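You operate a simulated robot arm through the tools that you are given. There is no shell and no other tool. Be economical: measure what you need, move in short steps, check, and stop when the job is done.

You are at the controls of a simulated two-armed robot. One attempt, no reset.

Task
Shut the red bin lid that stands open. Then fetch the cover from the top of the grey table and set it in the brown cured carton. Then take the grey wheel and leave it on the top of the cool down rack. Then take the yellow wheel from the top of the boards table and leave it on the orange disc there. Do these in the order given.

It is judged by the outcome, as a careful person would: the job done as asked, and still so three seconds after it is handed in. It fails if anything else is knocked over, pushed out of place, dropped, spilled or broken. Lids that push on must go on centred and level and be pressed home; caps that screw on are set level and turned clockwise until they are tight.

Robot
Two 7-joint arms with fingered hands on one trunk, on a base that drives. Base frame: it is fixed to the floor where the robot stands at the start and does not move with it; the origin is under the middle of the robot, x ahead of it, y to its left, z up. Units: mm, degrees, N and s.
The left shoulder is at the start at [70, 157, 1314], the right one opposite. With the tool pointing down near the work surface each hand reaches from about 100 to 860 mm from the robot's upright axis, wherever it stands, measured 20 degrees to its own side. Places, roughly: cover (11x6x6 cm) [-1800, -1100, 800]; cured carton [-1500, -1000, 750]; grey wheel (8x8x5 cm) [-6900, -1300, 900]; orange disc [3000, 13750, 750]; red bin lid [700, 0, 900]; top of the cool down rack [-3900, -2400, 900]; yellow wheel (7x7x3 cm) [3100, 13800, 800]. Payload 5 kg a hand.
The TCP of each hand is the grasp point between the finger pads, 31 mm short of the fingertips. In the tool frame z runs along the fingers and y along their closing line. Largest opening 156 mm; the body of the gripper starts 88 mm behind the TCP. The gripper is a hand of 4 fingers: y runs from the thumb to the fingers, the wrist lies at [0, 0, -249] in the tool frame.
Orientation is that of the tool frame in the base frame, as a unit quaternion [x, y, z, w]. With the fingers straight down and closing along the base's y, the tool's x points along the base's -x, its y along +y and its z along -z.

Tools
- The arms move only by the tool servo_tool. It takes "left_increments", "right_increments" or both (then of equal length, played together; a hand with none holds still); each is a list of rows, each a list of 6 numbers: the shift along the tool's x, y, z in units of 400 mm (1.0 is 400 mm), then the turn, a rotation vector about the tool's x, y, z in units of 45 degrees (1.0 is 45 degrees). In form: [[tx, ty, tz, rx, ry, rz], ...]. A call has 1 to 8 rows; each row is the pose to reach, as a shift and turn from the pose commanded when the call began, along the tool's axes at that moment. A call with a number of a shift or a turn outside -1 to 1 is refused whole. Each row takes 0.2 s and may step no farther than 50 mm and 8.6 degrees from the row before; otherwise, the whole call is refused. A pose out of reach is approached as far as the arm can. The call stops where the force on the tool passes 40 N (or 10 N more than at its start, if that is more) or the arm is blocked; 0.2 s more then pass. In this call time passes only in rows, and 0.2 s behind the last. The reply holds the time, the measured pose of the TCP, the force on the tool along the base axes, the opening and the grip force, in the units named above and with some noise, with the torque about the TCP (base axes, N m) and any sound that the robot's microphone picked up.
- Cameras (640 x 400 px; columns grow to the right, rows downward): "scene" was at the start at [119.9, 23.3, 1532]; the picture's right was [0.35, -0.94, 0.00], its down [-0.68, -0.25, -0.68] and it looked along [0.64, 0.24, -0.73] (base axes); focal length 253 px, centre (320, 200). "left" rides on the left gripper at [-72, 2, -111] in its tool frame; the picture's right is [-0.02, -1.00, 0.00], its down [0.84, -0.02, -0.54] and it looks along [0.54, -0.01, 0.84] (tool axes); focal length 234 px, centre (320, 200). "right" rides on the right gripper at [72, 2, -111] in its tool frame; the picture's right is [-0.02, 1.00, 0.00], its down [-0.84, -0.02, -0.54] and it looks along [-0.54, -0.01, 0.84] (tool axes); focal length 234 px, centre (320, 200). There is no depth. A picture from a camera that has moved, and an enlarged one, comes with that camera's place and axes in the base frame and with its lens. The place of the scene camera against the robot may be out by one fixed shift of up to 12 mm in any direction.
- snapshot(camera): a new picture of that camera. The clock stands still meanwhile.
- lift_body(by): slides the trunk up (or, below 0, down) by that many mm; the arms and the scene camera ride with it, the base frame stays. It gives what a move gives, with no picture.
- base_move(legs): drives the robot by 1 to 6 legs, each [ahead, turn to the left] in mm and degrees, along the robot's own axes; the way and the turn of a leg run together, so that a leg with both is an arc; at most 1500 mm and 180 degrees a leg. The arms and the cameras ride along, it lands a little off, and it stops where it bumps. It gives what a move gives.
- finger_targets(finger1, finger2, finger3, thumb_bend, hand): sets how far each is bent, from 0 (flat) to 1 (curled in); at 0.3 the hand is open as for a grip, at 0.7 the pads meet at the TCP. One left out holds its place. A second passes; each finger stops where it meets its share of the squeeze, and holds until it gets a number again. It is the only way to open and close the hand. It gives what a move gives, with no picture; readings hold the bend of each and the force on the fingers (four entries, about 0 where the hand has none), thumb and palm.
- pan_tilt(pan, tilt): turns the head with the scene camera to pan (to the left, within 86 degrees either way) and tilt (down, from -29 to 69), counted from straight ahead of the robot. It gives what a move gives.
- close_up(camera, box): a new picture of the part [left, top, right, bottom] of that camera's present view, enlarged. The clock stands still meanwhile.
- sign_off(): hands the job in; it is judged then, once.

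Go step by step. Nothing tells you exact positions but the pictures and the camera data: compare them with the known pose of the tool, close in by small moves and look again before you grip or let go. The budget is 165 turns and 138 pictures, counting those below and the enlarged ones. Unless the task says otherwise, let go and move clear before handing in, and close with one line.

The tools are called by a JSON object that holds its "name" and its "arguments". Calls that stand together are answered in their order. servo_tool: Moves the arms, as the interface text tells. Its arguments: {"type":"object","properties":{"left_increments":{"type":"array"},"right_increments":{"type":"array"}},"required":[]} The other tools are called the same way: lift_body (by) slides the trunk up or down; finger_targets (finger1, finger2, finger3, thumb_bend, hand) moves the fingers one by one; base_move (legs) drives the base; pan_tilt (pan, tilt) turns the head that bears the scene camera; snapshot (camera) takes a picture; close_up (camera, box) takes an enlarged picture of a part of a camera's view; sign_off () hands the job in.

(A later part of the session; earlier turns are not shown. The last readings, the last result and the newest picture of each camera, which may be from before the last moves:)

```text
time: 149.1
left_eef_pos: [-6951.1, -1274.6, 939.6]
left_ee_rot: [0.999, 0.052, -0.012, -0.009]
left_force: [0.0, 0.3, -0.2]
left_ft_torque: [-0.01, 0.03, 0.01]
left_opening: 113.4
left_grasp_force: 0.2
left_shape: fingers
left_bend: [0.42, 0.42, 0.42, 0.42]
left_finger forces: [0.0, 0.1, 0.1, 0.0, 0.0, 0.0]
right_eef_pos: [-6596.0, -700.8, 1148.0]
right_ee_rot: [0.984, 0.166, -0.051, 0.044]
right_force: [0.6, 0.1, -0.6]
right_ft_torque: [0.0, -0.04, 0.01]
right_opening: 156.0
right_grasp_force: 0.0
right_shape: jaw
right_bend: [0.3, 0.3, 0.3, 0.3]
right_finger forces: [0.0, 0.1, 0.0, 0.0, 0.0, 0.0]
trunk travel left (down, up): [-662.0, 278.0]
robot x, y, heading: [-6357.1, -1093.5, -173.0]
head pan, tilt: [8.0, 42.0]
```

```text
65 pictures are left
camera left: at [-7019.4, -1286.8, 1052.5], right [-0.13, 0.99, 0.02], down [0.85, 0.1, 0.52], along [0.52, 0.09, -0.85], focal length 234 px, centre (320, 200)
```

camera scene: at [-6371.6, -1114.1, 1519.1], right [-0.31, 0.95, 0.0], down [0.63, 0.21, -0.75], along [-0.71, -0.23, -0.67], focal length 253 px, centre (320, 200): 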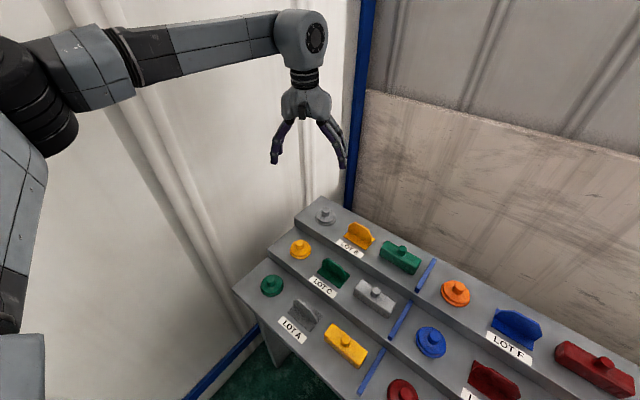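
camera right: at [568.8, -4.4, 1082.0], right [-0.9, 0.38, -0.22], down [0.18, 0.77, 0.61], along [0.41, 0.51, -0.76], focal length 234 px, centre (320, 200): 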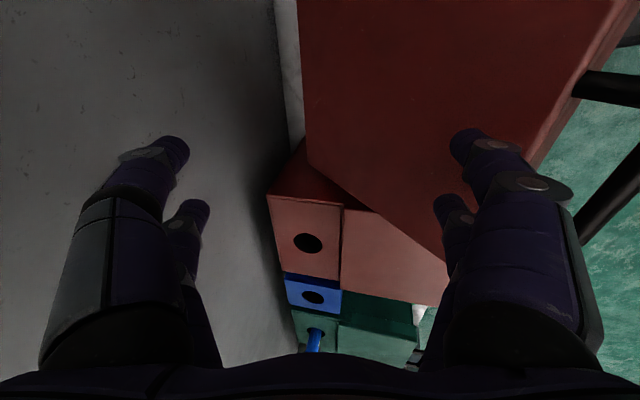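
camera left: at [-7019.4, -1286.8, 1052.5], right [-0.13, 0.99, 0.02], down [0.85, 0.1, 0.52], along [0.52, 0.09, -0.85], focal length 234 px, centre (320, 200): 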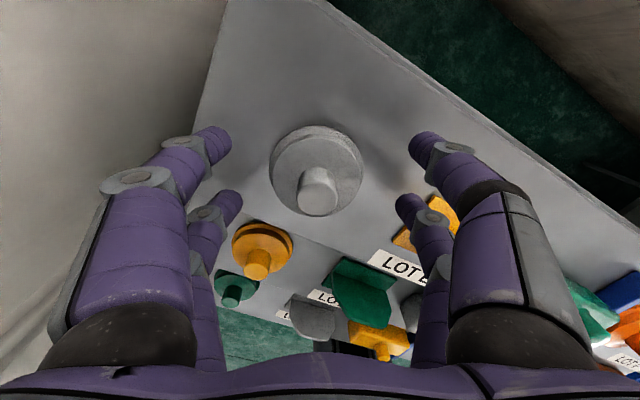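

Centred. I lower 8 mm more so the tips are at the disc's rim, and close on the disc.

{"name": "lift_body", "arguments": {"by": -8}}

{"name": "finger_targets", "arguments": {"hand": "left", "finger1": 0.65, "finger2": 0.65, "finger3": 0.65, "thumb_bend": 0.65}}

{"name": "snapshot", "arguments": {"camera": "left"}}

{"name": "close_up", "arguments": {"camera": "scene", "box": [270, 160, 390, 280]}}

```text
time: 149.6
left_eef_pos: [-6950.4, -1275.3, 933.8]
left_ee_rot: [0.998, 0.053, -0.013, -0.009]
left_force: [-1.0, -0.2, -0.1]
left_ft_torque: [-0.06, -0.03, 0.02]
left_opening: 113.2
left_grasp_force: 0.1
left_shape: fingers
left_bend: [0.42, 0.42, 0.42, 0.42]
left_finger forces: [0.0, 0.0, 0.0, 0.0, 0.0, 0.0]
right_eef_pos: [-6597.2, -700.9, 1140.6]
right_ee_rot: [0.984, 0.166, -0.051, 0.043]
right_force: [0.2, 0.4, 0.3]
right_ft_torque: [0.03, 0.0, -0.01]
right_opening: 155.9
right_grasp_force: 0.0
right_shape: jaw
right_bend: [0.3, 0.3, 0.3, 0.3]
right_finger forces: [0.1, 0.0, 0.0, 0.0, 0.0, 0.2]
trunk travel left (down, up): [-654.0, 286.0]
robot x, y, heading: [-6354.5, -1091.8, -173.3]
head pan, tilt: [8.0, 42.0]
```

```text
time: 150.6
left_eef_pos: [-6950.7, -1275.6, 932.0]
left_ee_rot: [0.998, 0.054, -0.013, -0.009]
left_force: [-0.8, -1.5, -0.8]
left_ft_torque: [-0.03, 0.02, 0.0]
left_opening: 37.8
left_grasp_force: 10.9
left_shape: fingers
left_bend: [0.6, 0.56, 0.57, 0.63]
left_finger forces: [3.7, 8.2, 6.9, 0.0, 3.4, 0.1]
right_eef_pos: [-6596.6, -699.5, 1139.9]
right_ee_rot: [0.984, 0.166, -0.051, 0.043]
right_force: [0.1, 0.0, -0.1]
right_ft_torque: [0.05, 0.0, -0.02]
right_opening: 155.9
right_grasp_force: 0.2
right_shape: jaw
right_bend: [0.3, 0.3, 0.3, 0.3]
right_finger forces: [0.0, 0.0, 0.0, 0.0, 0.0, 0.0]
trunk travel left (down, up): [-654.0, 286.0]
robot x, y, heading: [-6352.7, -1089.5, -173.1]
head pan, tilt: [8.0, 42.0]
```

```text
64 pictures are left
camera left: at [-7019.7, -1287.2, 1045.2], right [-0.13, 0.99, 0.02], down [0.85, 0.1, 0.52], along [0.52, 0.09, -0.85], focal length 234 px, centre (320, 200)
```

left: 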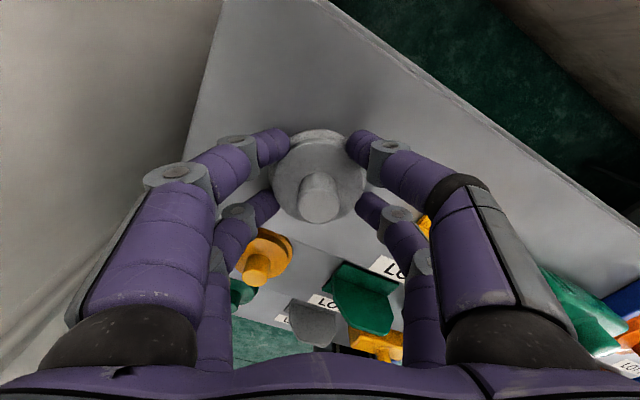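

```text
3.33 times, centred on (330, 220) of scene
camera zoom: at [-6487.0, -1117.8, 1493.2], right [-0.25, 0.97, 0.0], down [0.65, 0.17, -0.75], along [-0.72, -0.19, -0.67], focal length 843 px, centre (287, 133)
```

zoom: 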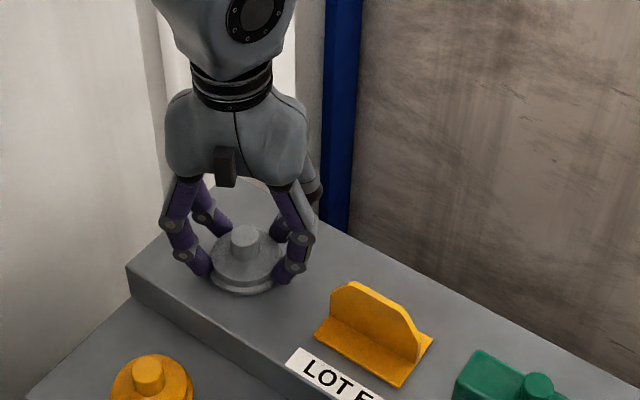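

The fingers hold the disc all around. I squeeze a bit more and lift a little with the trunk to test.

{"name": "finger_targets", "arguments": {"hand": "left", "finger1": 0.75, "finger2": 0.75, "finger3": 0.75, "thumb_bend": 0.75}}

{"name": "lift_body", "arguments": {"by": 40}}

{"name": "snapshot", "arguments": {"camera": "left"}}

{"name": "close_up", "arguments": {"camera": "scene", "box": [270, 160, 390, 280]}}

```text
time: 151.6
left_eef_pos: [-6950.9, -1276.2, 932.1]
left_ee_rot: [0.998, 0.053, -0.013, -0.01]
left_force: [-0.4, 2.2, 0.2]
left_ft_torque: [-0.1, -0.07, 0.04]
left_opening: 31.3
left_grasp_force: 20.7
left_shape: fingers
left_bend: [0.6, 0.55, 0.58, 0.68]
left_finger forces: [8.4, 12.0, 8.8, 0.0, 12.9, 0.0]
right_eef_pos: [-6597.1, -701.1, 1140.4]
right_ee_rot: [0.984, 0.166, -0.051, 0.041]
right_force: [-1.0, 0.0, 0.3]
right_ft_torque: [0.01, 0.03, 0.02]
right_opening: 155.7
right_grasp_force: 0.1
right_shape: jaw
right_bend: [0.3, 0.3, 0.3, 0.3]
right_finger forces: [0.0, 0.0, 0.0, 0.0, 0.1, 0.0]
trunk travel left (down, up): [-654.0, 286.0]
robot x, y, heading: [-6355.2, -1090.8, -173.3]
head pan, tilt: [8.0, 42.0]
```

```text
time: 152.4
left_eef_pos: [-6952.3, -1275.7, 973.3]
left_ee_rot: [0.998, 0.055, -0.013, -0.009]
left_force: [0.5, -0.7, -6.0]
left_ft_torque: [0.0, 0.03, 0.0]
left_opening: 30.7
left_grasp_force: 19.2
left_shape: fingers
left_bend: [0.6, 0.54, 0.58, 0.68]
left_finger forces: [9.0, 11.0, 7.8, 0.0, 11.4, 0.0]
right_eef_pos: [-6605.5, -701.3, 1183.4]
right_ee_rot: [0.983, 0.165, -0.067, 0.042]
right_force: [-0.5, -0.3, 0.6]
right_ft_torque: [0.05, -0.01, -0.01]
right_opening: 156.2
right_grasp_force: 0.0
right_shape: jaw
right_bend: [0.3, 0.3, 0.3, 0.3]
right_finger forces: [0.0, 0.0, 0.1, 0.1, 0.0, 0.0]
trunk travel left (down, up): [-694.0, 246.0]
robot x, y, heading: [-6355.3, -1090.9, -173.4]
head pan, tilt: [8.0, 42.0]
```

```text
62 pictures are left
camera left: at [-7020.6, -1287.6, 1086.8], right [-0.13, 0.99, 0.02], down [0.85, 0.1, 0.52], along [0.52, 0.09, -0.85], focal length 234 px, centre (320, 200)
```

left: 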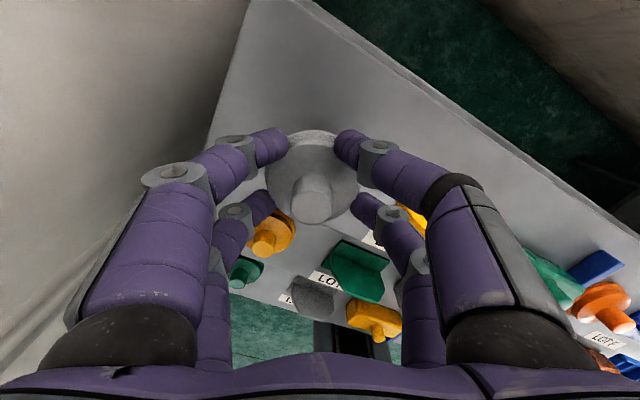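

```text
3.33 times, centred on (330, 220) of scene
camera zoom: at [-6487.7, -1117.5, 1533.9], right [-0.25, 0.97, 0.0], down [0.65, 0.17, -0.75], along [-0.72, -0.19, -0.67], focal length 843 px, centre (287, 133)
```

zoom: 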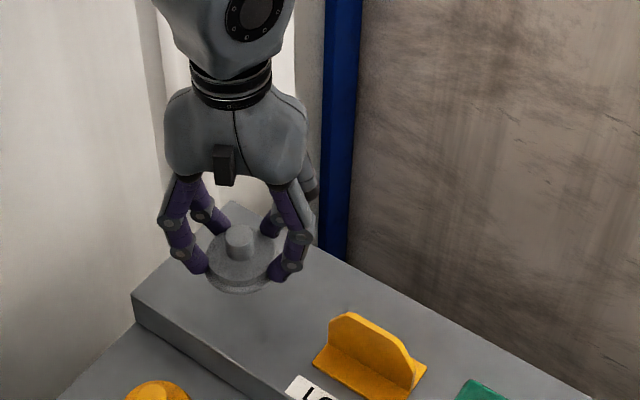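

The wheel is held. I raise it, back the base away from the table, and draw the hand in for travel.

{"name": "lift_body", "arguments": {"by": 130}}

{"name": "base_move", "arguments": {"legs": [[-900, 0]]}}

{"name": "servo_tool", "arguments": {"left_increments": [[0.08, 0, 0, 0, 0, 0], [0.16, 0.01, 0, 0, 0, 0], [0.24, 0.02, 0, 0, 0, 0], [0.32, 0.03, 0, 0, 0, 0], [0.4, 0.04, 0, 0, 0, 0], [0.48, 0.05, 0, 0, 0, 0]]}}

{"name": "base_move", "arguments": {"legs": [[0, 151], [890, 0], [890, 0]]}}

{"name": "pan_tilt", "arguments": {"pan": -60, "tilt": 30}}

{"name": "snapshot", "arguments": {"camera": "scene"}}

```text
time: 154.0
left_eef_pos: [-6951.7, -1277.4, 1103.5]
left_ee_rot: [0.998, 0.054, -0.013, -0.009]
left_force: [0.2, -0.2, -5.2]
left_ft_torque: [0.01, 0.05, 0.02]
left_opening: 29.7
left_grasp_force: 19.3
left_shape: fingers
left_bend: [0.6, 0.54, 0.59, 0.68]
left_finger forces: [9.4, 11.2, 7.7, 0.1, 10.9, 0.1]
right_eef_pos: [-6608.2, -702.3, 1312.9]
right_ee_rot: [0.983, 0.164, -0.072, 0.042]
right_force: [0.9, -0.6, 1.8]
right_ft_torque: [-0.03, 0.0, -0.01]
right_opening: 156.0
right_grasp_force: 0.1
right_shape: jaw
right_bend: [0.3, 0.3, 0.3, 0.3]
right_finger forces: [0.0, 0.0, 0.0, 0.0, 0.1, 0.1]
trunk travel left (down, up): [-824.0, 116.0]
robot x, y, heading: [-6352.1, -1092.7, -173.5]
head pan, tilt: [8.0, 42.0]
```

```text
time: 158.7
left_eef_pos: [-6071.2, -1173.9, 1100.2]
left_ee_rot: [0.999, 0.049, -0.011, -0.011]
left_force: [0.1, 0.1, -6.0]
left_ft_torque: [0.05, 0.05, 0.01]
left_opening: 29.7
left_grasp_force: 19.2
left_shape: fingers
left_bend: [0.6, 0.54, 0.59, 0.68]
left_finger forces: [9.2, 11.3, 7.7, 0.0, 11.0, 0.0]
right_eef_pos: [-5711.4, -604.6, 1312.7]
right_ee_rot: [0.985, 0.16, -0.049, 0.041]
right_force: [-0.4, 0.3, -0.6]
right_ft_torque: [0.01, -0.02, -0.02]
right_opening: 156.2
right_grasp_force: 0.1
right_shape: jaw
right_bend: [0.3, 0.3, 0.3, 0.3]
right_finger forces: [0.1, 0.0, 0.0, 0.0, 0.1, 0.0]
trunk travel left (down, up): [-824.0, 116.0]
robot x, y, heading: [-5469.9, -993.2, -173.9]
head pan, tilt: [8.0, 42.0]
```

```text
time: 160.1
left_eef_pos: [-5876.6, -1175.4, 1097.3]
left_ee_rot: [0.999, 0.049, -0.013, -0.013]
left_force: [0.8, 0.9, -6.5]
left_ft_torque: [0.04, 0.06, -0.02]
left_opening: 29.4
left_grasp_force: 19.6
left_shape: fingers
left_bend: [0.6, 0.54, 0.59, 0.68]
left_finger forces: [9.2, 11.5, 7.6, 0.0, 11.0, 0.1]
right_eef_pos: [-5709.5, -603.3, 1312.1]
right_ee_rot: [0.985, 0.161, -0.051, 0.04]
right_force: [-0.2, -0.1, -0.5]
right_ft_torque: [0.02, 0.03, 0.0]
right_opening: 156.1
right_grasp_force: 0.0
right_shape: jaw
right_bend: [0.3, 0.3, 0.3, 0.3]
right_finger forces: [0.0, 0.1, 0.0, 0.0, 0.0, 0.0]
trunk travel left (down, up): [-824.0, 116.0]
robot x, y, heading: [-5469.0, -994.1, -173.7]
head pan, tilt: [8.0, 42.0]
```

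```text
time: 173.3
left_eef_pos: [-3852.5, -1853.4, 1094.5]
left_ee_rot: [0.292, 0.956, -0.013, 0.004]
left_force: [1.0, -0.7, -6.6]
left_ft_torque: [0.0, 0.04, 0.0]
left_opening: 28.9
left_grasp_force: 19.4
left_shape: fingers
left_bend: [0.6, 0.53, 0.59, 0.68]
left_finger forces: [9.5, 11.0, 7.8, 0.0, 10.9, 0.1]
right_eef_pos: [-4347.2, -2187.9, 1310.3]
right_ee_rot: [0.183, 0.981, 0.021, 0.059]
right_force: [1.0, -1.1, 0.0]
right_ft_torque: [0.06, 0.05, 0.01]
right_opening: 156.0
right_grasp_force: 0.1
right_shape: jaw
right_bend: [0.3, 0.3, 0.3, 0.3]
right_finger forces: [0.0, 0.0, 0.0, 0.0, 0.0, 0.0]
trunk travel left (down, up): [-824.0, 116.0]
robot x, y, heading: [-4284.0, -1729.6, -33.9]
head pan, tilt: [8.0, 42.0]
stopped in leg 3: the robot was blocked; the commanded pose is now the measured one
```

```text
time: 174.7
left_eef_pos: [-3854.9, -1851.0, 1095.9]
left_ee_rot: [0.292, 0.956, -0.014, 0.006]
left_force: [0.1, -0.9, -5.8]
left_ft_torque: [-0.05, 0.0, 0.0]
left_opening: 28.7
left_grasp_force: 19.7
left_shape: fingers
left_bend: [0.6, 0.53, 0.59, 0.68]
left_finger forces: [9.2, 11.1, 7.8, 0.1, 10.9, 0.0]
right_eef_pos: [-4348.9, -2185.1, 1310.1]
right_ee_rot: [0.183, 0.981, 0.022, 0.06]
right_force: [0.2, -0.2, -0.2]
right_ft_torque: [-0.01, 0.01, 0.0]
right_opening: 155.8
right_grasp_force: 0.0
right_shape: jaw
right_bend: [0.3, 0.3, 0.3, 0.3]
right_finger forces: [0.1, 0.0, 0.1, 0.0, 0.1, 0.0]
trunk travel left (down, up): [-824.0, 116.0]
robot x, y, heading: [-4285.6, -1728.6, -33.9]
head pan, tilt: [-60.0, 30.0]
```

```text
60 pictures are left
camera scene: at [-4253.1, -1853.0, 1681.0], right [-1.0, 0.07, 0.0], down [0.03, 0.5, -0.87], along [-0.06, -0.86, -0.5], focal length 253 px, centre (320, 200)
```

scene: 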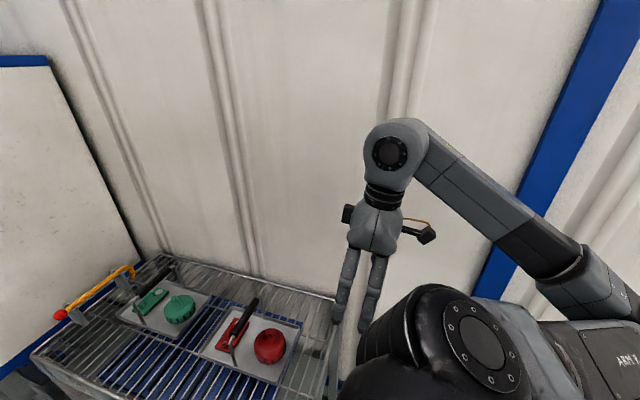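

The base stopped short (the turn had landed about 9° off, bringing me near the rack). Let me look down at the rack before moving.

{"name": "pan_tilt", "arguments": {"pan": -55, "tilt": 55}}

{"name": "snapshot", "arguments": {"camera": "scene"}}

```text
time: 175.5
left_eef_pos: [-3856.1, -1849.4, 1096.9]
left_ee_rot: [0.292, 0.956, -0.015, 0.007]
left_force: [-0.3, 0.0, -5.4]
left_ft_torque: [-0.02, 0.01, 0.03]
left_opening: 28.6
left_grasp_force: 19.8
left_shape: fingers
left_bend: [0.6, 0.53, 0.59, 0.68]
left_finger forces: [9.2, 11.1, 7.8, 0.1, 10.9, 0.0]
right_eef_pos: [-4350.8, -2183.3, 1311.5]
right_ee_rot: [0.183, 0.981, 0.02, 0.061]
right_force: [0.3, -0.4, 0.5]
right_ft_torque: [0.0, -0.04, 0.01]
right_opening: 156.0
right_grasp_force: 0.1
right_shape: jaw
right_bend: [0.3, 0.3, 0.3, 0.3]
right_finger forces: [0.1, 0.0, 0.1, 0.0, 0.0, 0.1]
trunk travel left (down, up): [-824.0, 116.0]
robot x, y, heading: [-4286.1, -1728.7, -34.0]
head pan, tilt: [-55.0, 55.0]
```

```text
59 pictures are left
camera scene: at [-4248.6, -1833.1, 1645.2], right [-1.0, -0.02, 0.0], down [-0.02, 0.82, -0.57], along [0.01, -0.57, -0.82], focal length 253 px, centre (320, 200)
```

scene: 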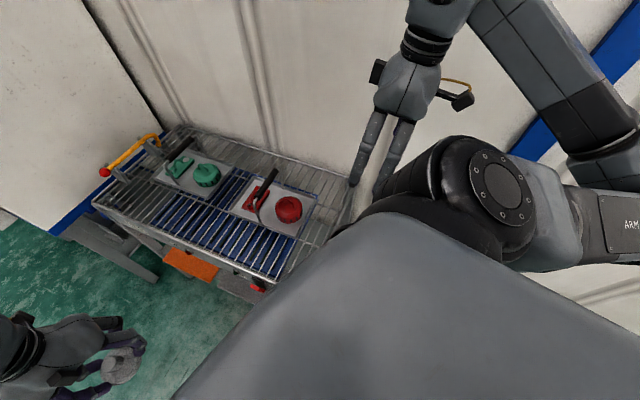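

There's a free strip on the rack's bars in front of the two plates, around (-3805,-2285). I'll back off, go round to a better standing place, and check the pose.

{"name": "base_move", "arguments": {"legs": [[-150, 0], [0, 29], [580, 0]]}}

```text
time: 181.2
left_eef_pos: [-3399.9, -1604.4, 1095.9]
left_ee_rot: [0.052, 0.998, -0.013, 0.011]
left_force: [-0.4, 0.3, -4.9]
left_ft_torque: [-0.04, -0.01, 0.01]
left_opening: 28.4
left_grasp_force: 19.2
left_shape: fingers
left_bend: [0.6, 0.53, 0.59, 0.68]
left_finger forces: [8.9, 11.1, 7.6, 0.1, 10.7, 0.1]
right_eef_pos: [-3680.7, -2132.0, 1312.1]
right_ee_rot: [-0.06, 0.996, 0.035, 0.055]
right_force: [0.7, 0.0, 0.3]
right_ft_torque: [0.01, 0.01, 0.01]
right_opening: 155.9
right_grasp_force: 0.0
right_shape: jaw
right_bend: [0.3, 0.3, 0.3, 0.3]
right_finger forces: [0.0, 0.1, 0.0, 0.0, 0.0, 0.0]
trunk travel left (down, up): [-824.0, 116.0]
robot x, y, heading: [-3835.1, -1695.5, -5.9]
head pan, tilt: [-55.0, 55.0]
```

{"name": "base_move", "arguments": {"legs": [[0, -90]]}}

{"name": "pan_tilt", "arguments": {"pan": 5, "tilt": 50}}

{"name": "snapshot", "arguments": {"camera": "scene"}}

{"name": "snapshot", "arguments": {"camera": "left"}}

```text
time: 185.4
left_eef_pos: [-3735.8, -2134.7, 1094.7]
left_ee_rot: [0.739, 0.674, -0.017, -0.001]
left_force: [0.1, 0.7, -4.9]
left_ft_torque: [0.01, 0.0, -0.01]
left_opening: 27.9
left_grasp_force: 18.7
left_shape: fingers
left_bend: [0.6, 0.53, 0.59, 0.68]
left_finger forces: [8.2, 10.9, 7.0, 0.1, 10.8, 0.1]
right_eef_pos: [-4266.1, -1861.4, 1311.7]
right_ee_rot: [0.657, 0.751, -0.014, 0.063]
right_force: [-0.4, -0.6, -0.6]
right_ft_torque: [0.03, 0.01, -0.02]
right_opening: 156.1
right_grasp_force: 0.0
right_shape: jaw
right_bend: [0.3, 0.3, 0.3, 0.3]
right_finger forces: [0.0, 0.0, 0.0, 0.0, 0.0, 0.0]
trunk travel left (down, up): [-824.0, 116.0]
robot x, y, heading: [-3832.4, -1696.6, -94.9]
head pan, tilt: [-55.0, 55.0]
```

```text
time: 186.7
left_eef_pos: [-3736.7, -2134.6, 1095.0]
left_ee_rot: [0.739, 0.673, -0.017, -0.002]
left_force: [-0.4, -0.1, -5.4]
left_ft_torque: [-0.04, 0.01, 0.0]
left_opening: 28.2
left_grasp_force: 18.7
left_shape: fingers
left_bend: [0.6, 0.53, 0.59, 0.68]
left_finger forces: [8.2, 11.0, 6.9, 0.1, 10.9, 0.0]
right_eef_pos: [-4265.3, -1861.2, 1311.4]
right_ee_rot: [0.657, 0.751, -0.013, 0.063]
right_force: [1.0, -0.1, -0.4]
right_ft_torque: [-0.03, -0.03, 0.0]
right_opening: 155.9
right_grasp_force: 0.1
right_shape: jaw
right_bend: [0.3, 0.3, 0.3, 0.3]
right_finger forces: [0.1, 0.0, 0.0, 0.0, 0.1, 0.0]
trunk travel left (down, up): [-824.0, 116.0]
robot x, y, heading: [-3835.9, -1698.5, -95.1]
head pan, tilt: [5.0, 50.0]
```

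```text
58 pictures are left
camera scene: at [-3845.8, -1830.7, 1651.6], right [-1.0, 0.0, 0.0], down [0.0, 0.77, -0.64], along [0.0, -0.64, -0.77], focal length 253 px, centre (320, 200)
```

scene: 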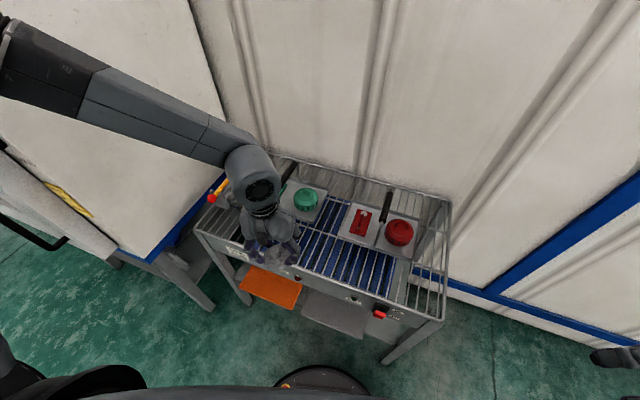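

```text
57 pictures are left
camera left: at [-3738.3, -2204.4, 1208.4], right [-1.0, 0.07, 0.02], down [0.07, 0.85, 0.53], along [0.01, 0.53, -0.85], focal length 234 px, centre (320, 200)
```

left: 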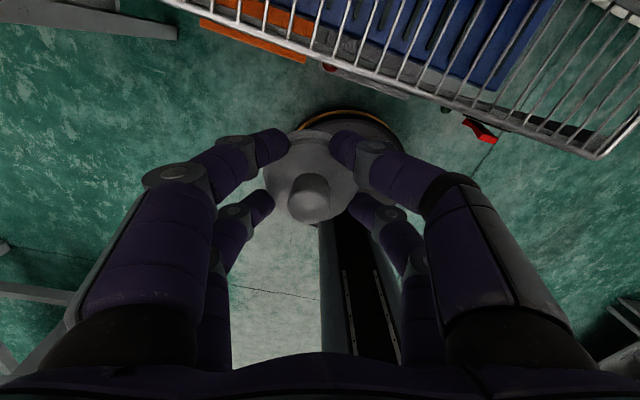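

I'm well placed. The free band of bars is around (-3850,-2245); I'll move the wheel over it.

{"name": "servo_tool", "arguments": {"left_increments": [[-0.06, -0.05, 0, 0, 0, 0], [-0.12, -0.1, 0, 0, 0, 0], [-0.18, -0.15, 0, 0, 0, 0], [-0.24, -0.205, 0, 0, 0, 0], [-0.3, -0.255, 0, 0, 0, 0]]}}

{"name": "lift_body", "arguments": {"by": -90}}

{"name": "snapshot", "arguments": {"camera": "scene"}}

{"name": "snapshot", "arguments": {"camera": "left"}}

```text
time: 187.9
left_eef_pos: [-3829.9, -2235.9, 1110.4]
left_ee_rot: [0.74, 0.673, -0.017, -0.002]
left_force: [-0.4, 0.4, -5.2]
left_ft_torque: [-0.05, 0.06, 0.01]
left_opening: 27.9
left_grasp_force: 18.3
left_shape: fingers
left_bend: [0.6, 0.53, 0.59, 0.68]
left_finger forces: [8.3, 10.9, 7.1, 0.0, 10.8, 0.0]
left hand out of reach, approached as far as the arm can: row 5
right_eef_pos: [-4266.8, -1862.9, 1311.0]
right_ee_rot: [0.657, 0.751, -0.013, 0.064]
right_force: [-0.2, -0.5, -0.1]
right_ft_torque: [0.01, -0.02, -0.01]
right_opening: 155.9
right_grasp_force: 0.1
right_shape: jaw
right_bend: [0.3, 0.3, 0.3, 0.3]
right_finger forces: [0.0, 0.0, 0.1, 0.0, 0.1, 0.0]
trunk travel left (down, up): [-824.0, 116.0]
robot x, y, heading: [-3832.9, -1700.1, -95.2]
head pan, tilt: [5.0, 50.0]
```

```text
time: 189.2
left_eef_pos: [-3828.3, -2234.8, 1020.5]
left_ee_rot: [0.739, 0.673, -0.017, -0.002]
left_force: [0.2, -0.4, -5.3]
left_ft_torque: [-0.04, 0.03, -0.03]
left_opening: 28.1
left_grasp_force: 18.9
left_shape: fingers
left_bend: [0.6, 0.53, 0.59, 0.68]
left_finger forces: [8.3, 10.9, 7.0, 0.1, 10.7, 0.0]
right_eef_pos: [-4266.5, -1861.1, 1221.1]
right_ee_rot: [0.657, 0.751, -0.013, 0.062]
right_force: [-0.2, -1.0, -0.5]
right_ft_torque: [-0.02, 0.03, 0.01]
right_opening: 155.7
right_grasp_force: 0.0
right_shape: jaw
right_bend: [0.3, 0.3, 0.3, 0.3]
right_finger forces: [0.0, 0.0, 0.1, 0.0, 0.0, 0.0]
trunk travel left (down, up): [-734.0, 206.0]
robot x, y, heading: [-3834.9, -1695.2, -95.0]
head pan, tilt: [5.0, 50.0]
```

```text
56 pictures are left
camera scene: at [-3845.7, -1830.5, 1561.7], right [-1.0, 0.0, 0.0], down [0.0, 0.77, -0.64], along [0.0, -0.64, -0.77], focal length 253 px, centre (320, 200)
```

scene: 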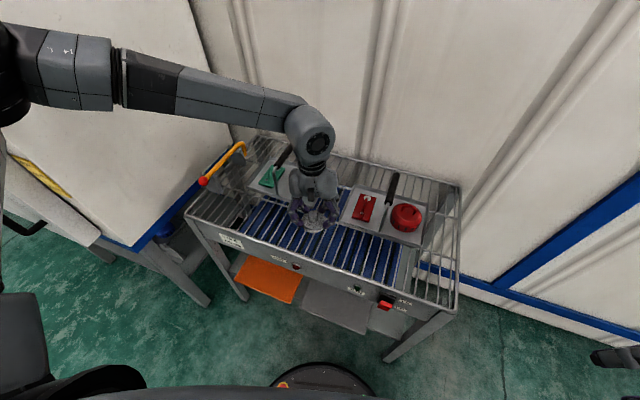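

```text
55 pictures are left
camera left: at [-3831.4, -2305.3, 1132.8], right [-1.0, 0.07, 0.03], down [0.07, 0.85, 0.53], along [0.01, 0.53, -0.85], focal length 234 px, centre (320, 200)
```

left: 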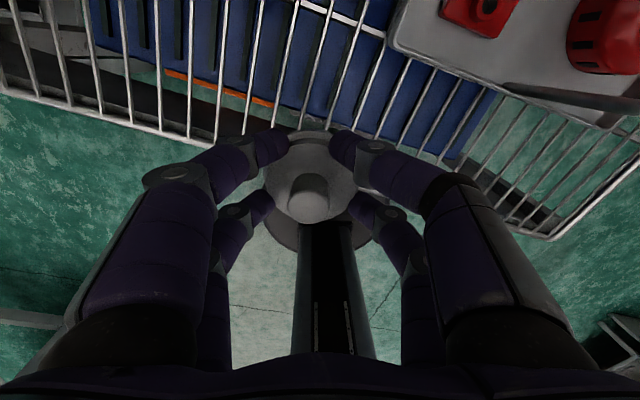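

The rack's bars seem at about z 868, with the free band from y -2174 to -2361 here. I'll nudge 28 mm forward and lower with the trunk to near contact.

{"name": "base_move", "arguments": {"legs": [[28, 0]]}}

{"name": "lift_body", "arguments": {"by": -80}}

{"name": "snapshot", "arguments": {"camera": "left"}}

{"name": "close_up", "arguments": {"camera": "scene", "box": [180, 100, 480, 320]}}

```text
time: 190.0
left_eef_pos: [-3830.0, -2257.1, 1023.8]
left_ee_rot: [0.739, 0.674, -0.02, 0.0]
left_force: [0.1, 1.3, -5.8]
left_ft_torque: [-0.09, 0.05, 0.0]
left_opening: 27.8
left_grasp_force: 18.6
left_shape: fingers
left_bend: [0.6, 0.53, 0.59, 0.68]
left_finger forces: [8.2, 11.1, 7.3, 0.1, 10.6, 0.0]
right_eef_pos: [-4268.2, -1882.7, 1223.4]
right_ee_rot: [0.657, 0.751, -0.015, 0.065]
right_force: [0.0, 0.5, 0.1]
right_ft_torque: [-0.07, 0.01, 0.02]
right_opening: 156.1
right_grasp_force: 0.2
right_shape: jaw
right_bend: [0.3, 0.3, 0.3, 0.3]
right_finger forces: [0.1, 0.1, 0.0, 0.0, 0.0, 0.1]
trunk travel left (down, up): [-734.0, 206.0]
robot x, y, heading: [-3839.2, -1727.5, -94.8]
head pan, tilt: [5.0, 50.0]
```

```text
time: 191.2
left_eef_pos: [-3831.9, -2261.4, 940.9]
left_ee_rot: [0.739, 0.673, -0.017, -0.002]
left_force: [0.0, -0.5, -5.9]
left_ft_torque: [-0.06, -0.01, 0.01]
left_opening: 27.8
left_grasp_force: 18.6
left_shape: fingers
left_bend: [0.6, 0.53, 0.59, 0.68]
left_finger forces: [8.3, 11.0, 7.1, 0.0, 10.5, 0.1]
right_eef_pos: [-4268.6, -1887.1, 1141.7]
right_ee_rot: [0.657, 0.751, -0.014, 0.062]
right_force: [0.2, 0.1, 0.1]
right_ft_torque: [-0.04, 0.03, -0.01]
right_opening: 155.9
right_grasp_force: 0.0
right_shape: jaw
right_bend: [0.3, 0.3, 0.3, 0.3]
right_finger forces: [0.0, 0.0, 0.0, 0.1, 0.1, 0.0]
trunk travel left (down, up): [-654.0, 286.0]
robot x, y, heading: [-3841.2, -1726.4, -95.2]
head pan, tilt: [5.0, 50.0]
```

```text
54 pictures are left
camera left: at [-3834.1, -2331.5, 1053.2], right [-1.0, 0.07, 0.03], down [0.07, 0.85, 0.53], along [0.01, 0.53, -0.85], focal length 234 px, centre (320, 200)
```

left: 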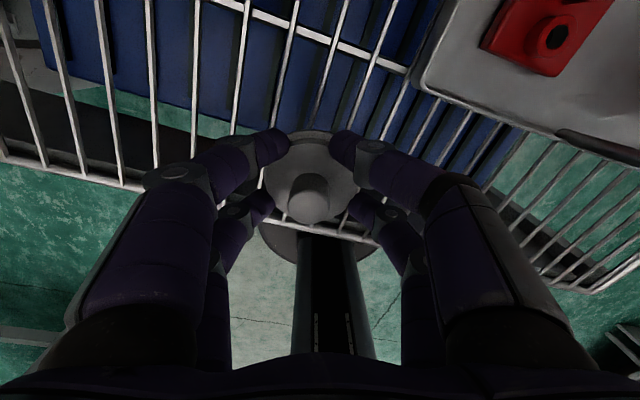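

```text
1.82 times, centred on (330, 210) of scene
camera zoom: at [-3848.3, -1856.9, 1481.7], right [-1.0, 0.0, 0.0], down [0.0, 0.77, -0.64], along [0.0, -0.64, -0.77], focal length 460 px, centre (302, 182)
```

zoom: 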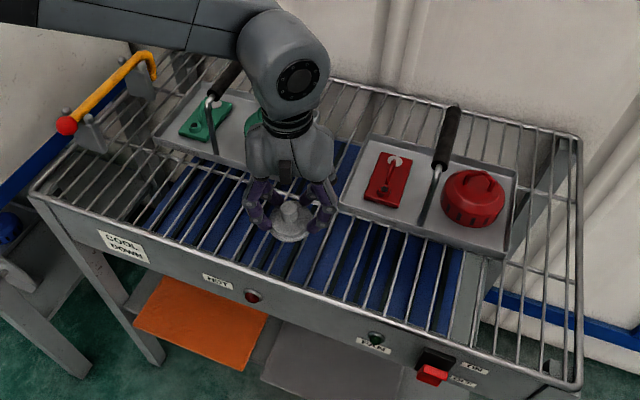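

The bars are about 45–50 mm apart, so I must centre the wheel between two bars. I'll look closely.

{"name": "close_up", "arguments": {"camera": "left", "box": [180, 0, 460, 260]}}

{"name": "close_up", "arguments": {"camera": "scene", "box": [270, 160, 390, 280]}}

```text
1.54 times, centred on (320, 130) of left
camera zoom: at [-3834.1, -2331.5, 1053.2], right [-1.0, 0.07, 0.03], down [0.07, 0.85, 0.53], along [0.01, 0.53, -0.85], focal length 360 px, centre (320, 308)
```

zoom: 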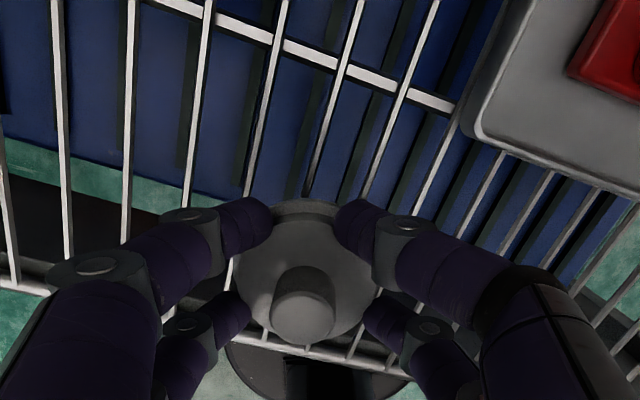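

```text
3.33 times, centred on (330, 220) of scene
camera zoom: at [-3848.3, -1856.9, 1481.7], right [-1.0, 0.0, 0.0], down [0.0, 0.77, -0.64], along [0.0, -0.64, -0.77], focal length 843 px, centre (287, 133)
```

zoom: 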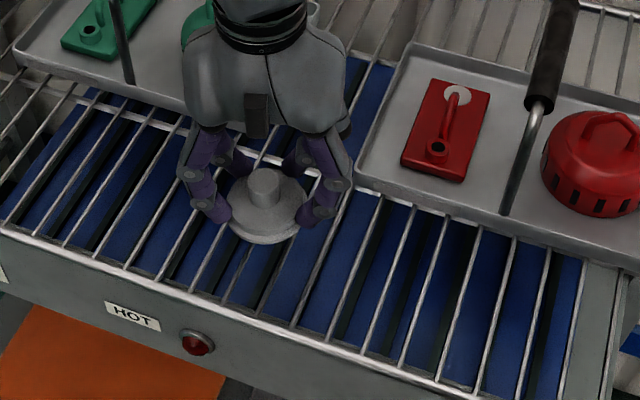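

Spacing is only ~31 mm, so the wheel will always rest on at least two bars. Lower the rest of the way.

{"name": "lift_body", "arguments": {"by": -22}}

{"name": "servo_tool", "arguments": {"left_increments": [[0, 0, 0.008, 0, 0, 0], [0, 0, 0.016, 0, 0, 0], [0, 0, 0.024, 0, 0, 0], [0, 0, 0.032, 0, 0, 0]]}}

```text
time: 191.8
left_eef_pos: [-3831.3, -2261.3, 917.9]
left_ee_rot: [0.739, 0.674, -0.018, -0.002]
left_force: [-0.4, -0.2, -6.2]
left_ft_torque: [-0.01, 0.0, -0.03]
left_opening: 27.9
left_grasp_force: 18.8
left_shape: fingers
left_bend: [0.6, 0.53, 0.59, 0.68]
left_finger forces: [8.2, 11.0, 7.2, 0.0, 10.6, 0.0]
right_eef_pos: [-4269.3, -1888.1, 1118.7]
right_ee_rot: [0.658, 0.751, -0.014, 0.063]
right_force: [0.7, 0.6, -0.2]
right_ft_torque: [-0.03, 0.01, -0.03]
right_opening: 156.2
right_grasp_force: 0.1
right_shape: jaw
right_bend: [0.3, 0.3, 0.3, 0.3]
right_finger forces: [0.0, 0.0, 0.0, 0.0, 0.0, 0.0]
trunk travel left (down, up): [-632.0, 308.0]
robot x, y, heading: [-3839.1, -1725.0, -95.1]
head pan, tilt: [5.0, 50.0]
```

```text
time: 192.8
left_eef_pos: [-3827.2, -2260.4, 907.4]
left_ee_rot: [0.739, 0.674, -0.017, -0.003]
left_force: [0.2, 0.5, -5.0]
left_ft_torque: [0.0, 0.05, 0.03]
left_opening: 27.9
left_grasp_force: 18.6
left_shape: fingers
left_bend: [0.6, 0.53, 0.59, 0.68]
left_finger forces: [8.3, 11.0, 7.1, 0.0, 10.5, 0.1]
left hand out of reach, approached as far as the arm can: row 3, 4
right_eef_pos: [-4268.5, -1888.5, 1119.1]
right_ee_rot: [0.657, 0.751, -0.014, 0.063]
right_force: [-0.3, 0.5, -0.3]
right_ft_torque: [-0.02, 0.01, -0.02]
right_opening: 156.2
right_grasp_force: 0.1
right_shape: jaw
right_bend: [0.3, 0.3, 0.3, 0.3]
right_finger forces: [0.0, 0.0, 0.1, 0.0, 0.0, 0.0]
trunk travel left (down, up): [-632.0, 308.0]
robot x, y, heading: [-3836.3, -1723.1, -95.2]
head pan, tilt: [5.0, 50.0]
```

{"name": "lift_body", "arguments": {"by": -6}}

{"name": "lift_body", "arguments": {"by": -5}}

{"name": "close_up", "arguments": {"camera": "scene", "box": [270, 140, 390, 260]}}

```text
time: 193.4
left_eef_pos: [-3827.4, -2259.8, 904.3]
left_ee_rot: [0.739, 0.673, -0.018, -0.002]
left_force: [0.2, -0.9, 9.4]
left_ft_torque: [-0.03, -0.34, -0.02]
left_opening: 25.5
left_grasp_force: 22.4
left_shape: fingers
left_bend: [0.6, 0.54, 0.59, 0.67]
left_finger forces: [8.8, 15.1, 7.8, 0.0, 13.8, 0.1]
right_eef_pos: [-4268.5, -1887.2, 1113.4]
right_ee_rot: [0.658, 0.751, -0.013, 0.063]
right_force: [-0.1, -0.4, 0.0]
right_ft_torque: [0.01, 0.0, 0.05]
right_opening: 155.9
right_grasp_force: 0.1
right_shape: jaw
right_bend: [0.3, 0.3, 0.3, 0.3]
right_finger forces: [0.0, 0.0, 0.0, 0.0, 0.1, 0.0]
trunk travel left (down, up): [-626.0, 314.0]
robot x, y, heading: [-3836.8, -1726.0, -95.1]
head pan, tilt: [5.0, 50.0]
```

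```text
time: 194.1
left_eef_pos: [-3829.1, -2260.5, 903.8]
left_ee_rot: [0.739, 0.674, -0.021, -0.001]
left_force: [3.0, 7.0, 17.4]
left_ft_torque: [0.2, -0.51, 0.1]
left_opening: 24.9
left_grasp_force: 24.4
left_shape: fingers
left_bend: [0.6, 0.52, 0.59, 0.72]
left_finger forces: [8.8, 17.8, 8.8, 0.1, 13.5, 0.0]
right_eef_pos: [-4268.0, -1887.3, 1109.2]
right_ee_rot: [0.657, 0.751, -0.014, 0.064]
right_force: [-0.2, 0.0, -0.2]
right_ft_torque: [0.04, 0.01, -0.02]
right_opening: 156.1
right_grasp_force: 0.1
right_shape: jaw
right_bend: [0.3, 0.3, 0.3, 0.3]
right_finger forces: [0.1, 0.0, 0.0, 0.0, 0.1, 0.0]
trunk travel left (down, up): [-622.0, 318.0]
robot x, y, heading: [-3839.3, -1723.0, -95.0]
head pan, tilt: [5.0, 50.0]
stopped: the force on the tool passed its limit at 42 N (the readings are from after the stop); the commanded pose is now the measured one
```

```text
3.33 times, centred on (330, 200) of scene
camera zoom: at [-3847.6, -1855.1, 1449.3], right [-1.0, 0.0, 0.0], down [0.0, 0.77, -0.64], along [0.0, -0.64, -0.77], focal length 843 px, centre (287, 200)
```

zoom: 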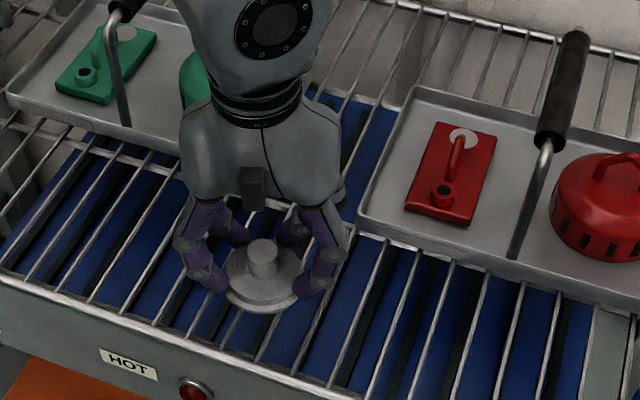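

The wheel rests on the bars. Open the fingers and rise.

{"name": "finger_targets", "arguments": {"hand": "left", "finger1": 0.42, "finger2": 0.42, "finger3": 0.42, "thumb_bend": 0.42}}

{"name": "lift_body", "arguments": {"by": 130}}

{"name": "snapshot", "arguments": {"camera": "left"}}

{"name": "snapshot", "arguments": {"camera": "scene"}}

```text
time: 195.1
left_eef_pos: [-3828.3, -2261.5, 901.7]
left_ee_rot: [0.739, 0.674, -0.021, 0.0]
left_force: [-0.5, 0.1, -0.6]
left_ft_torque: [0.02, -0.03, 0.01]
left_opening: 112.2
left_grasp_force: 0.0
left_shape: fingers
left_bend: [0.42, 0.42, 0.42, 0.42]
left_finger forces: [0.0, 0.1, 0.1, 0.1, 0.0, 0.0]
right_eef_pos: [-4268.5, -1887.9, 1110.0]
right_ee_rot: [0.657, 0.751, -0.013, 0.063]
right_force: [0.9, 0.0, 0.5]
right_ft_torque: [0.01, -0.01, -0.01]
right_opening: 156.0
right_grasp_force: 0.0
right_shape: jaw
right_bend: [0.3, 0.3, 0.3, 0.3]
right_finger forces: [0.1, 0.0, 0.0, 0.0, 0.0, 0.0]
trunk travel left (down, up): [-622.0, 318.0]
robot x, y, heading: [-3839.7, -1725.5, -95.0]
head pan, tilt: [5.0, 50.0]
```

```text
time: 196.6
left_eef_pos: [-3828.7, -2262.2, 1032.0]
left_ee_rot: [0.738, 0.674, -0.021, -0.001]
left_force: [0.7, 1.7, -0.9]
left_ft_torque: [0.01, -0.02, -0.02]
left_opening: 112.5
left_grasp_force: 0.1
left_shape: fingers
left_bend: [0.42, 0.42, 0.42, 0.42]
left_finger forces: [0.1, 0.0, 0.0, 0.0, 0.0, 0.1]
right_eef_pos: [-4268.1, -1887.6, 1239.5]
right_ee_rot: [0.658, 0.75, -0.013, 0.063]
right_force: [0.6, -0.4, -0.7]
right_ft_torque: [0.0, 0.0, -0.04]
right_opening: 156.0
right_grasp_force: 0.0
right_shape: jaw
right_bend: [0.3, 0.3, 0.3, 0.3]
right_finger forces: [0.0, 0.0, 0.0, 0.0, 0.0, 0.0]
trunk travel left (down, up): [-752.0, 188.0]
robot x, y, heading: [-3838.6, -1729.4, -95.3]
head pan, tilt: [5.0, 50.0]
```

```text
49 pictures are left
camera left: at [-3830.5, -2331.2, 1144.3], right [-1.0, 0.07, 0.03], down [0.07, 0.85, 0.52], along [0.01, 0.52, -0.85], focal length 234 px, centre (320, 200)
```

left: 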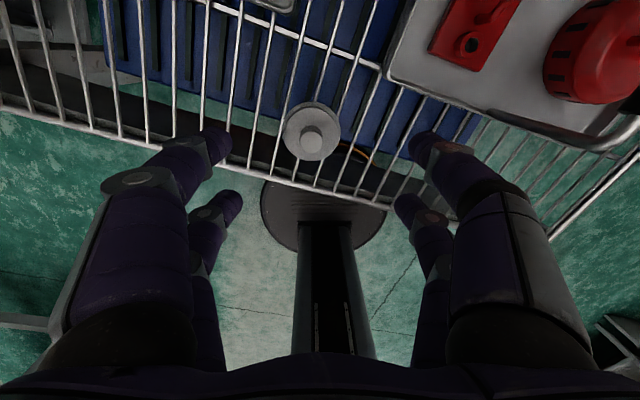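

```text
48 pictures are left
camera scene: at [-3848.3, -1857.1, 1579.2], right [-1.0, 0.0, 0.0], down [0.0, 0.77, -0.64], along [0.0, -0.64, -0.77], focal length 253 px, centre (320, 200)
```

scene: 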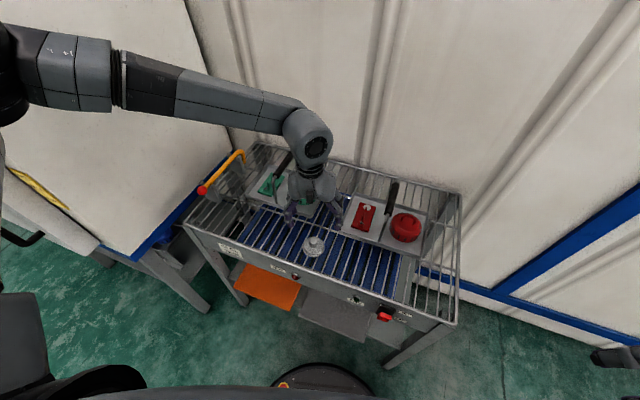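

The grey wheel rests on the rack. Now I back off, draw the arm in and turn toward the far boards table.

{"name": "base_move", "arguments": {"legs": [[-700, 0]]}}

{"name": "servo_tool", "arguments": {"left_increments": [[0.08, 0.02, 0, 0, 0, 0], [0.16, 0.04, 0, 0, 0, 0], [0.24, 0.06, 0, 0, 0, 0], [0.32, 0.08, 0, 0, 0, 0]]}}

{"name": "base_move", "arguments": {"legs": [[0, 160]]}}

{"name": "pan_tilt", "arguments": {"pan": 0, "tilt": 8}}

{"name": "snapshot", "arguments": {"camera": "scene"}}

```text
time: 200.6
left_eef_pos: [-3764.5, -1546.2, 1029.5]
left_ee_rot: [0.736, 0.677, -0.021, -0.002]
left_force: [0.0, 1.0, -0.7]
left_ft_torque: [0.0, 0.0, -0.02]
left_opening: 112.2
left_grasp_force: 0.0
left_shape: fingers
left_bend: [0.42, 0.42, 0.42, 0.42]
left_finger forces: [0.0, 0.0, 0.1, 0.0, 0.1, 0.0]
right_eef_pos: [-4207.2, -1177.0, 1240.0]
right_ee_rot: [0.654, 0.754, -0.013, 0.063]
right_force: [-0.5, 0.1, -0.3]
right_ft_torque: [0.0, -0.02, 0.02]
right_opening: 155.9
right_grasp_force: 0.1
right_shape: jaw
right_bend: [0.3, 0.3, 0.3, 0.3]
right_finger forces: [0.0, 0.0, 0.0, 0.0, 0.0, 0.1]
trunk travel left (down, up): [-752.0, 188.0]
robot x, y, heading: [-3780.1, -1012.6, -94.3]
head pan, tilt: [5.0, 50.0]
```

```text
time: 201.6
left_eef_pos: [-3719.7, -1421.6, 1028.1]
left_ee_rot: [0.736, 0.677, -0.022, -0.001]
left_force: [-0.4, -0.2, -0.4]
left_ft_torque: [-0.04, 0.0, 0.01]
left_opening: 112.4
left_grasp_force: 0.0
left_shape: fingers
left_bend: [0.42, 0.42, 0.42, 0.42]
left_finger forces: [0.0, 0.0, 0.1, 0.0, 0.0, 0.0]
right_eef_pos: [-4207.6, -1175.7, 1238.8]
right_ee_rot: [0.654, 0.754, -0.014, 0.064]
right_force: [0.3, 0.5, 0.2]
right_ft_torque: [-0.01, -0.01, 0.02]
right_opening: 156.1
right_grasp_force: 0.0
right_shape: jaw
right_bend: [0.3, 0.3, 0.3, 0.3]
right_finger forces: [0.0, 0.0, 0.0, 0.1, 0.0, 0.0]
trunk travel left (down, up): [-752.0, 188.0]
robot x, y, heading: [-3778.6, -1009.7, -94.8]
head pan, tilt: [5.0, 50.0]
```

```text
time: 208.7
left_eef_pos: [-3727.7, -597.0, 1027.7]
left_ee_rot: [-0.577, 0.816, -0.003, 0.021]
left_force: [-0.2, -0.2, -0.4]
left_ft_torque: [0.01, -0.02, 0.02]
left_opening: 112.5
left_grasp_force: 0.0
left_shape: fingers
left_bend: [0.42, 0.42, 0.42, 0.42]
left_finger forces: [0.1, 0.0, 0.0, 0.0, 0.1, 0.0]
right_eef_pos: [-3322.2, -958.7, 1238.8]
right_ee_rot: [-0.664, 0.745, 0.06, 0.021]
right_force: [0.2, 0.1, -0.1]
right_ft_torque: [0.04, -0.02, -0.01]
right_opening: 156.0
right_grasp_force: 0.1
right_shape: jaw
right_bend: [0.3, 0.3, 0.3, 0.3]
right_finger forces: [0.0, 0.1, 0.1, 0.0, 0.0, 0.0]
trunk travel left (down, up): [-752.0, 188.0]
robot x, y, heading: [-3776.0, -1010.0, 70.6]
head pan, tilt: [5.0, 50.0]
```

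```text
time: 209.8
left_eef_pos: [-3728.6, -596.3, 1029.0]
left_ee_rot: [-0.577, 0.816, -0.004, 0.02]
left_force: [0.5, -0.2, -0.2]
left_ft_torque: [0.0, -0.01, 0.02]
left_opening: 112.6
left_grasp_force: 0.1
left_shape: fingers
left_bend: [0.42, 0.42, 0.42, 0.42]
left_finger forces: [0.1, 0.0, 0.1, 0.0, 0.1, 0.1]
right_eef_pos: [-3322.1, -959.3, 1238.2]
right_ee_rot: [-0.663, 0.746, 0.06, 0.022]
right_force: [-0.5, -0.8, 0.7]
right_ft_torque: [0.0, 0.0, -0.01]
right_opening: 155.9
right_grasp_force: 0.0
right_shape: jaw
right_bend: [0.3, 0.3, 0.3, 0.3]
right_finger forces: [0.0, 0.1, 0.1, 0.0, 0.0, 0.1]
trunk travel left (down, up): [-752.0, 188.0]
robot x, y, heading: [-3778.4, -1009.5, 70.3]
head pan, tilt: [0.0, 8.0]
```

```text
47 pictures are left
camera scene: at [-3735.9, -880.1, 1644.3], right [0.94, -0.33, 0.0], down [-0.05, -0.13, -0.99], along [0.33, 0.93, -0.14], focal length 253 px, centre (320, 200)
```

scene: 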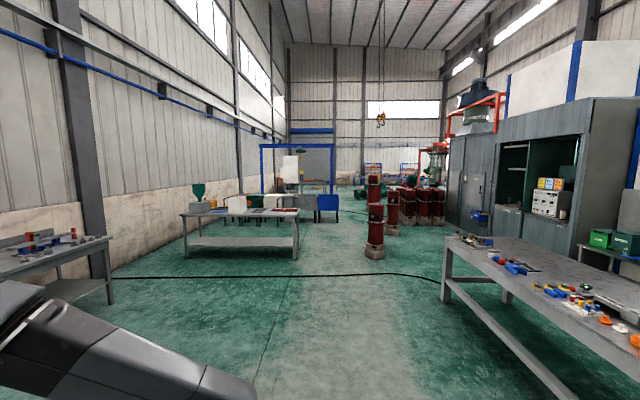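

A cable lies across the floor ahead, so I'd rather go back through the known aisle in front of the bench. First leg: along the bench's end.

{"name": "base_move", "arguments": {"legs": [[0, -92.3]]}}

{"name": "lift_body", "arguments": {"by": 60}}

```text
time: 214.2
left_eef_pos: [-3368.4, -1083.0, 1027.9]
left_ee_rot: [0.198, 0.98, -0.018, 0.011]
left_force: [-0.9, -0.5, 0.9]
left_ft_torque: [0.01, -0.01, -0.02]
left_opening: 112.5
left_grasp_force: 0.1
left_shape: fingers
left_bend: [0.42, 0.42, 0.42, 0.42]
left_finger forces: [0.0, 0.1, 0.0, 0.1, 0.0, 0.0]
right_eef_pos: [-3752.1, -1468.0, 1239.0]
right_ee_rot: [0.087, 0.994, 0.026, 0.058]
right_force: [0.7, 0.2, 0.0]
right_ft_torque: [-0.03, 0.04, 0.0]
right_opening: 156.0
right_grasp_force: 0.1
right_shape: jaw
right_bend: [0.3, 0.3, 0.3, 0.3]
right_finger forces: [0.1, 0.0, 0.0, 0.1, 0.0, 0.0]
trunk travel left (down, up): [-752.0, 188.0]
robot x, y, heading: [-3779.2, -1012.7, -22.5]
head pan, tilt: [0.0, 8.0]
```

```text
time: 215.2
left_eef_pos: [-3368.1, -1083.3, 1087.9]
left_ee_rot: [0.198, 0.98, -0.018, 0.011]
left_force: [0.7, -0.5, -0.2]
left_ft_torque: [0.01, 0.01, -0.02]
left_opening: 112.4
left_grasp_force: 0.1
left_shape: fingers
left_bend: [0.42, 0.42, 0.42, 0.42]
left_finger forces: [0.0, 0.0, 0.1, 0.1, 0.1, 0.0]
right_eef_pos: [-3753.8, -1469.6, 1299.4]
right_ee_rot: [0.087, 0.994, 0.027, 0.058]
right_force: [0.1, 0.1, 0.2]
right_ft_torque: [0.05, 0.0, -0.01]
right_opening: 156.0
right_grasp_force: 0.1
right_shape: jaw
right_bend: [0.3, 0.3, 0.3, 0.3]
right_finger forces: [0.0, 0.0, 0.1, 0.0, 0.0, 0.1]
trunk travel left (down, up): [-812.0, 128.0]
robot x, y, heading: [-3779.6, -1010.3, -22.6]
head pan, tilt: [0.0, 8.0]
```

{"name": "base_move", "arguments": {"legs": [[1275, 0], [1275, 0], [0, 88]]}}

{"name": "snapshot", "arguments": {"camera": "scene"}}

```text
time: 231.2
left_eef_pos: [-1378.8, -1568.9, 1088.6]
left_ee_rot: [-0.551, 0.834, -0.004, 0.02]
left_force: [0.2, -0.6, 0.0]
left_ft_torque: [0.06, 0.0, 0.02]
left_opening: 112.2
left_grasp_force: 0.1
left_shape: fingers
left_bend: [0.42, 0.42, 0.42, 0.42]
left_finger forces: [0.0, 0.0, 0.0, 0.1, 0.1, 0.0]
right_eef_pos: [-995.3, -1956.5, 1299.0]
right_ee_rot: [-0.639, 0.767, 0.06, 0.022]
right_force: [-0.1, -0.4, -0.6]
right_ft_torque: [0.01, -0.02, -0.02]
right_opening: 156.1
right_grasp_force: 0.2
right_shape: jaw
right_bend: [0.3, 0.3, 0.3, 0.3]
right_finger forces: [0.1, 0.0, 0.1, 0.0, 0.1, 0.1]
trunk travel left (down, up): [-812.0, 128.0]
robot x, y, heading: [-1455.2, -1977.2, 67.2]
head pan, tilt: [0.0, 8.0]
```

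```text
46 pictures are left
camera scene: at [-1403.4, -1852.3, 1704.4], right [0.92, -0.39, 0.0], down [-0.05, -0.13, -0.99], along [0.39, 0.91, -0.14], focal length 253 px, centre (320, 200)
```

scene: 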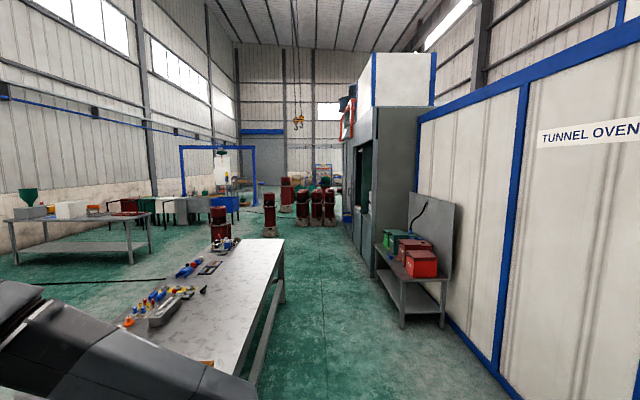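

The aisle is clear: bench on the left, bins table at right, pumps further on. I drive up the aisle.

{"name": "base_move", "arguments": {"legs": [[0, -1.7], [1150, 0], [1150, 0], [1150, 0]]}}

{"name": "snapshot", "arguments": {"camera": "scene"}}

```text
time: 248.3
left_eef_pos: [130.2, 1526.1, 1088.7]
left_ee_rot: [-0.524, 0.852, -0.005, 0.02]
left_force: [0.0, 0.3, 1.2]
left_ft_torque: [0.01, -0.01, 0.02]
left_opening: 112.3
left_grasp_force: 0.0
left_shape: fingers
left_bend: [0.42, 0.42, 0.42, 0.42]
left_finger forces: [0.1, 0.1, 0.1, 0.0, 0.0, 0.0]
right_eef_pos: [490.1, 1115.1, 1299.2]
right_ee_rot: [-0.614, 0.787, 0.059, 0.025]
right_force: [-0.4, -0.7, 0.8]
right_ft_torque: [0.0, -0.02, 0.03]
right_opening: 155.9
right_grasp_force: 0.1
right_shape: jaw
right_bend: [0.3, 0.3, 0.3, 0.3]
right_finger forces: [0.0, 0.0, 0.1, 0.0, 0.1, 0.1]
trunk travel left (down, up): [-812.0, 128.0]
robot x, y, heading: [31.6, 1118.1, 63.4]
head pan, tilt: [0.0, 8.0]
```

```text
45 pictures are left
camera scene: at [88.4, 1243.9, 1704.4], right [0.89, -0.45, 0.0], down [-0.06, -0.12, -0.99], along [0.44, 0.89, -0.14], focal length 253 px, centre (320, 200)
```

scene: 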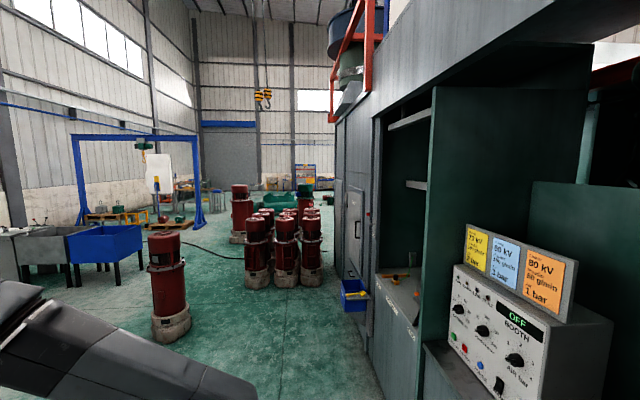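

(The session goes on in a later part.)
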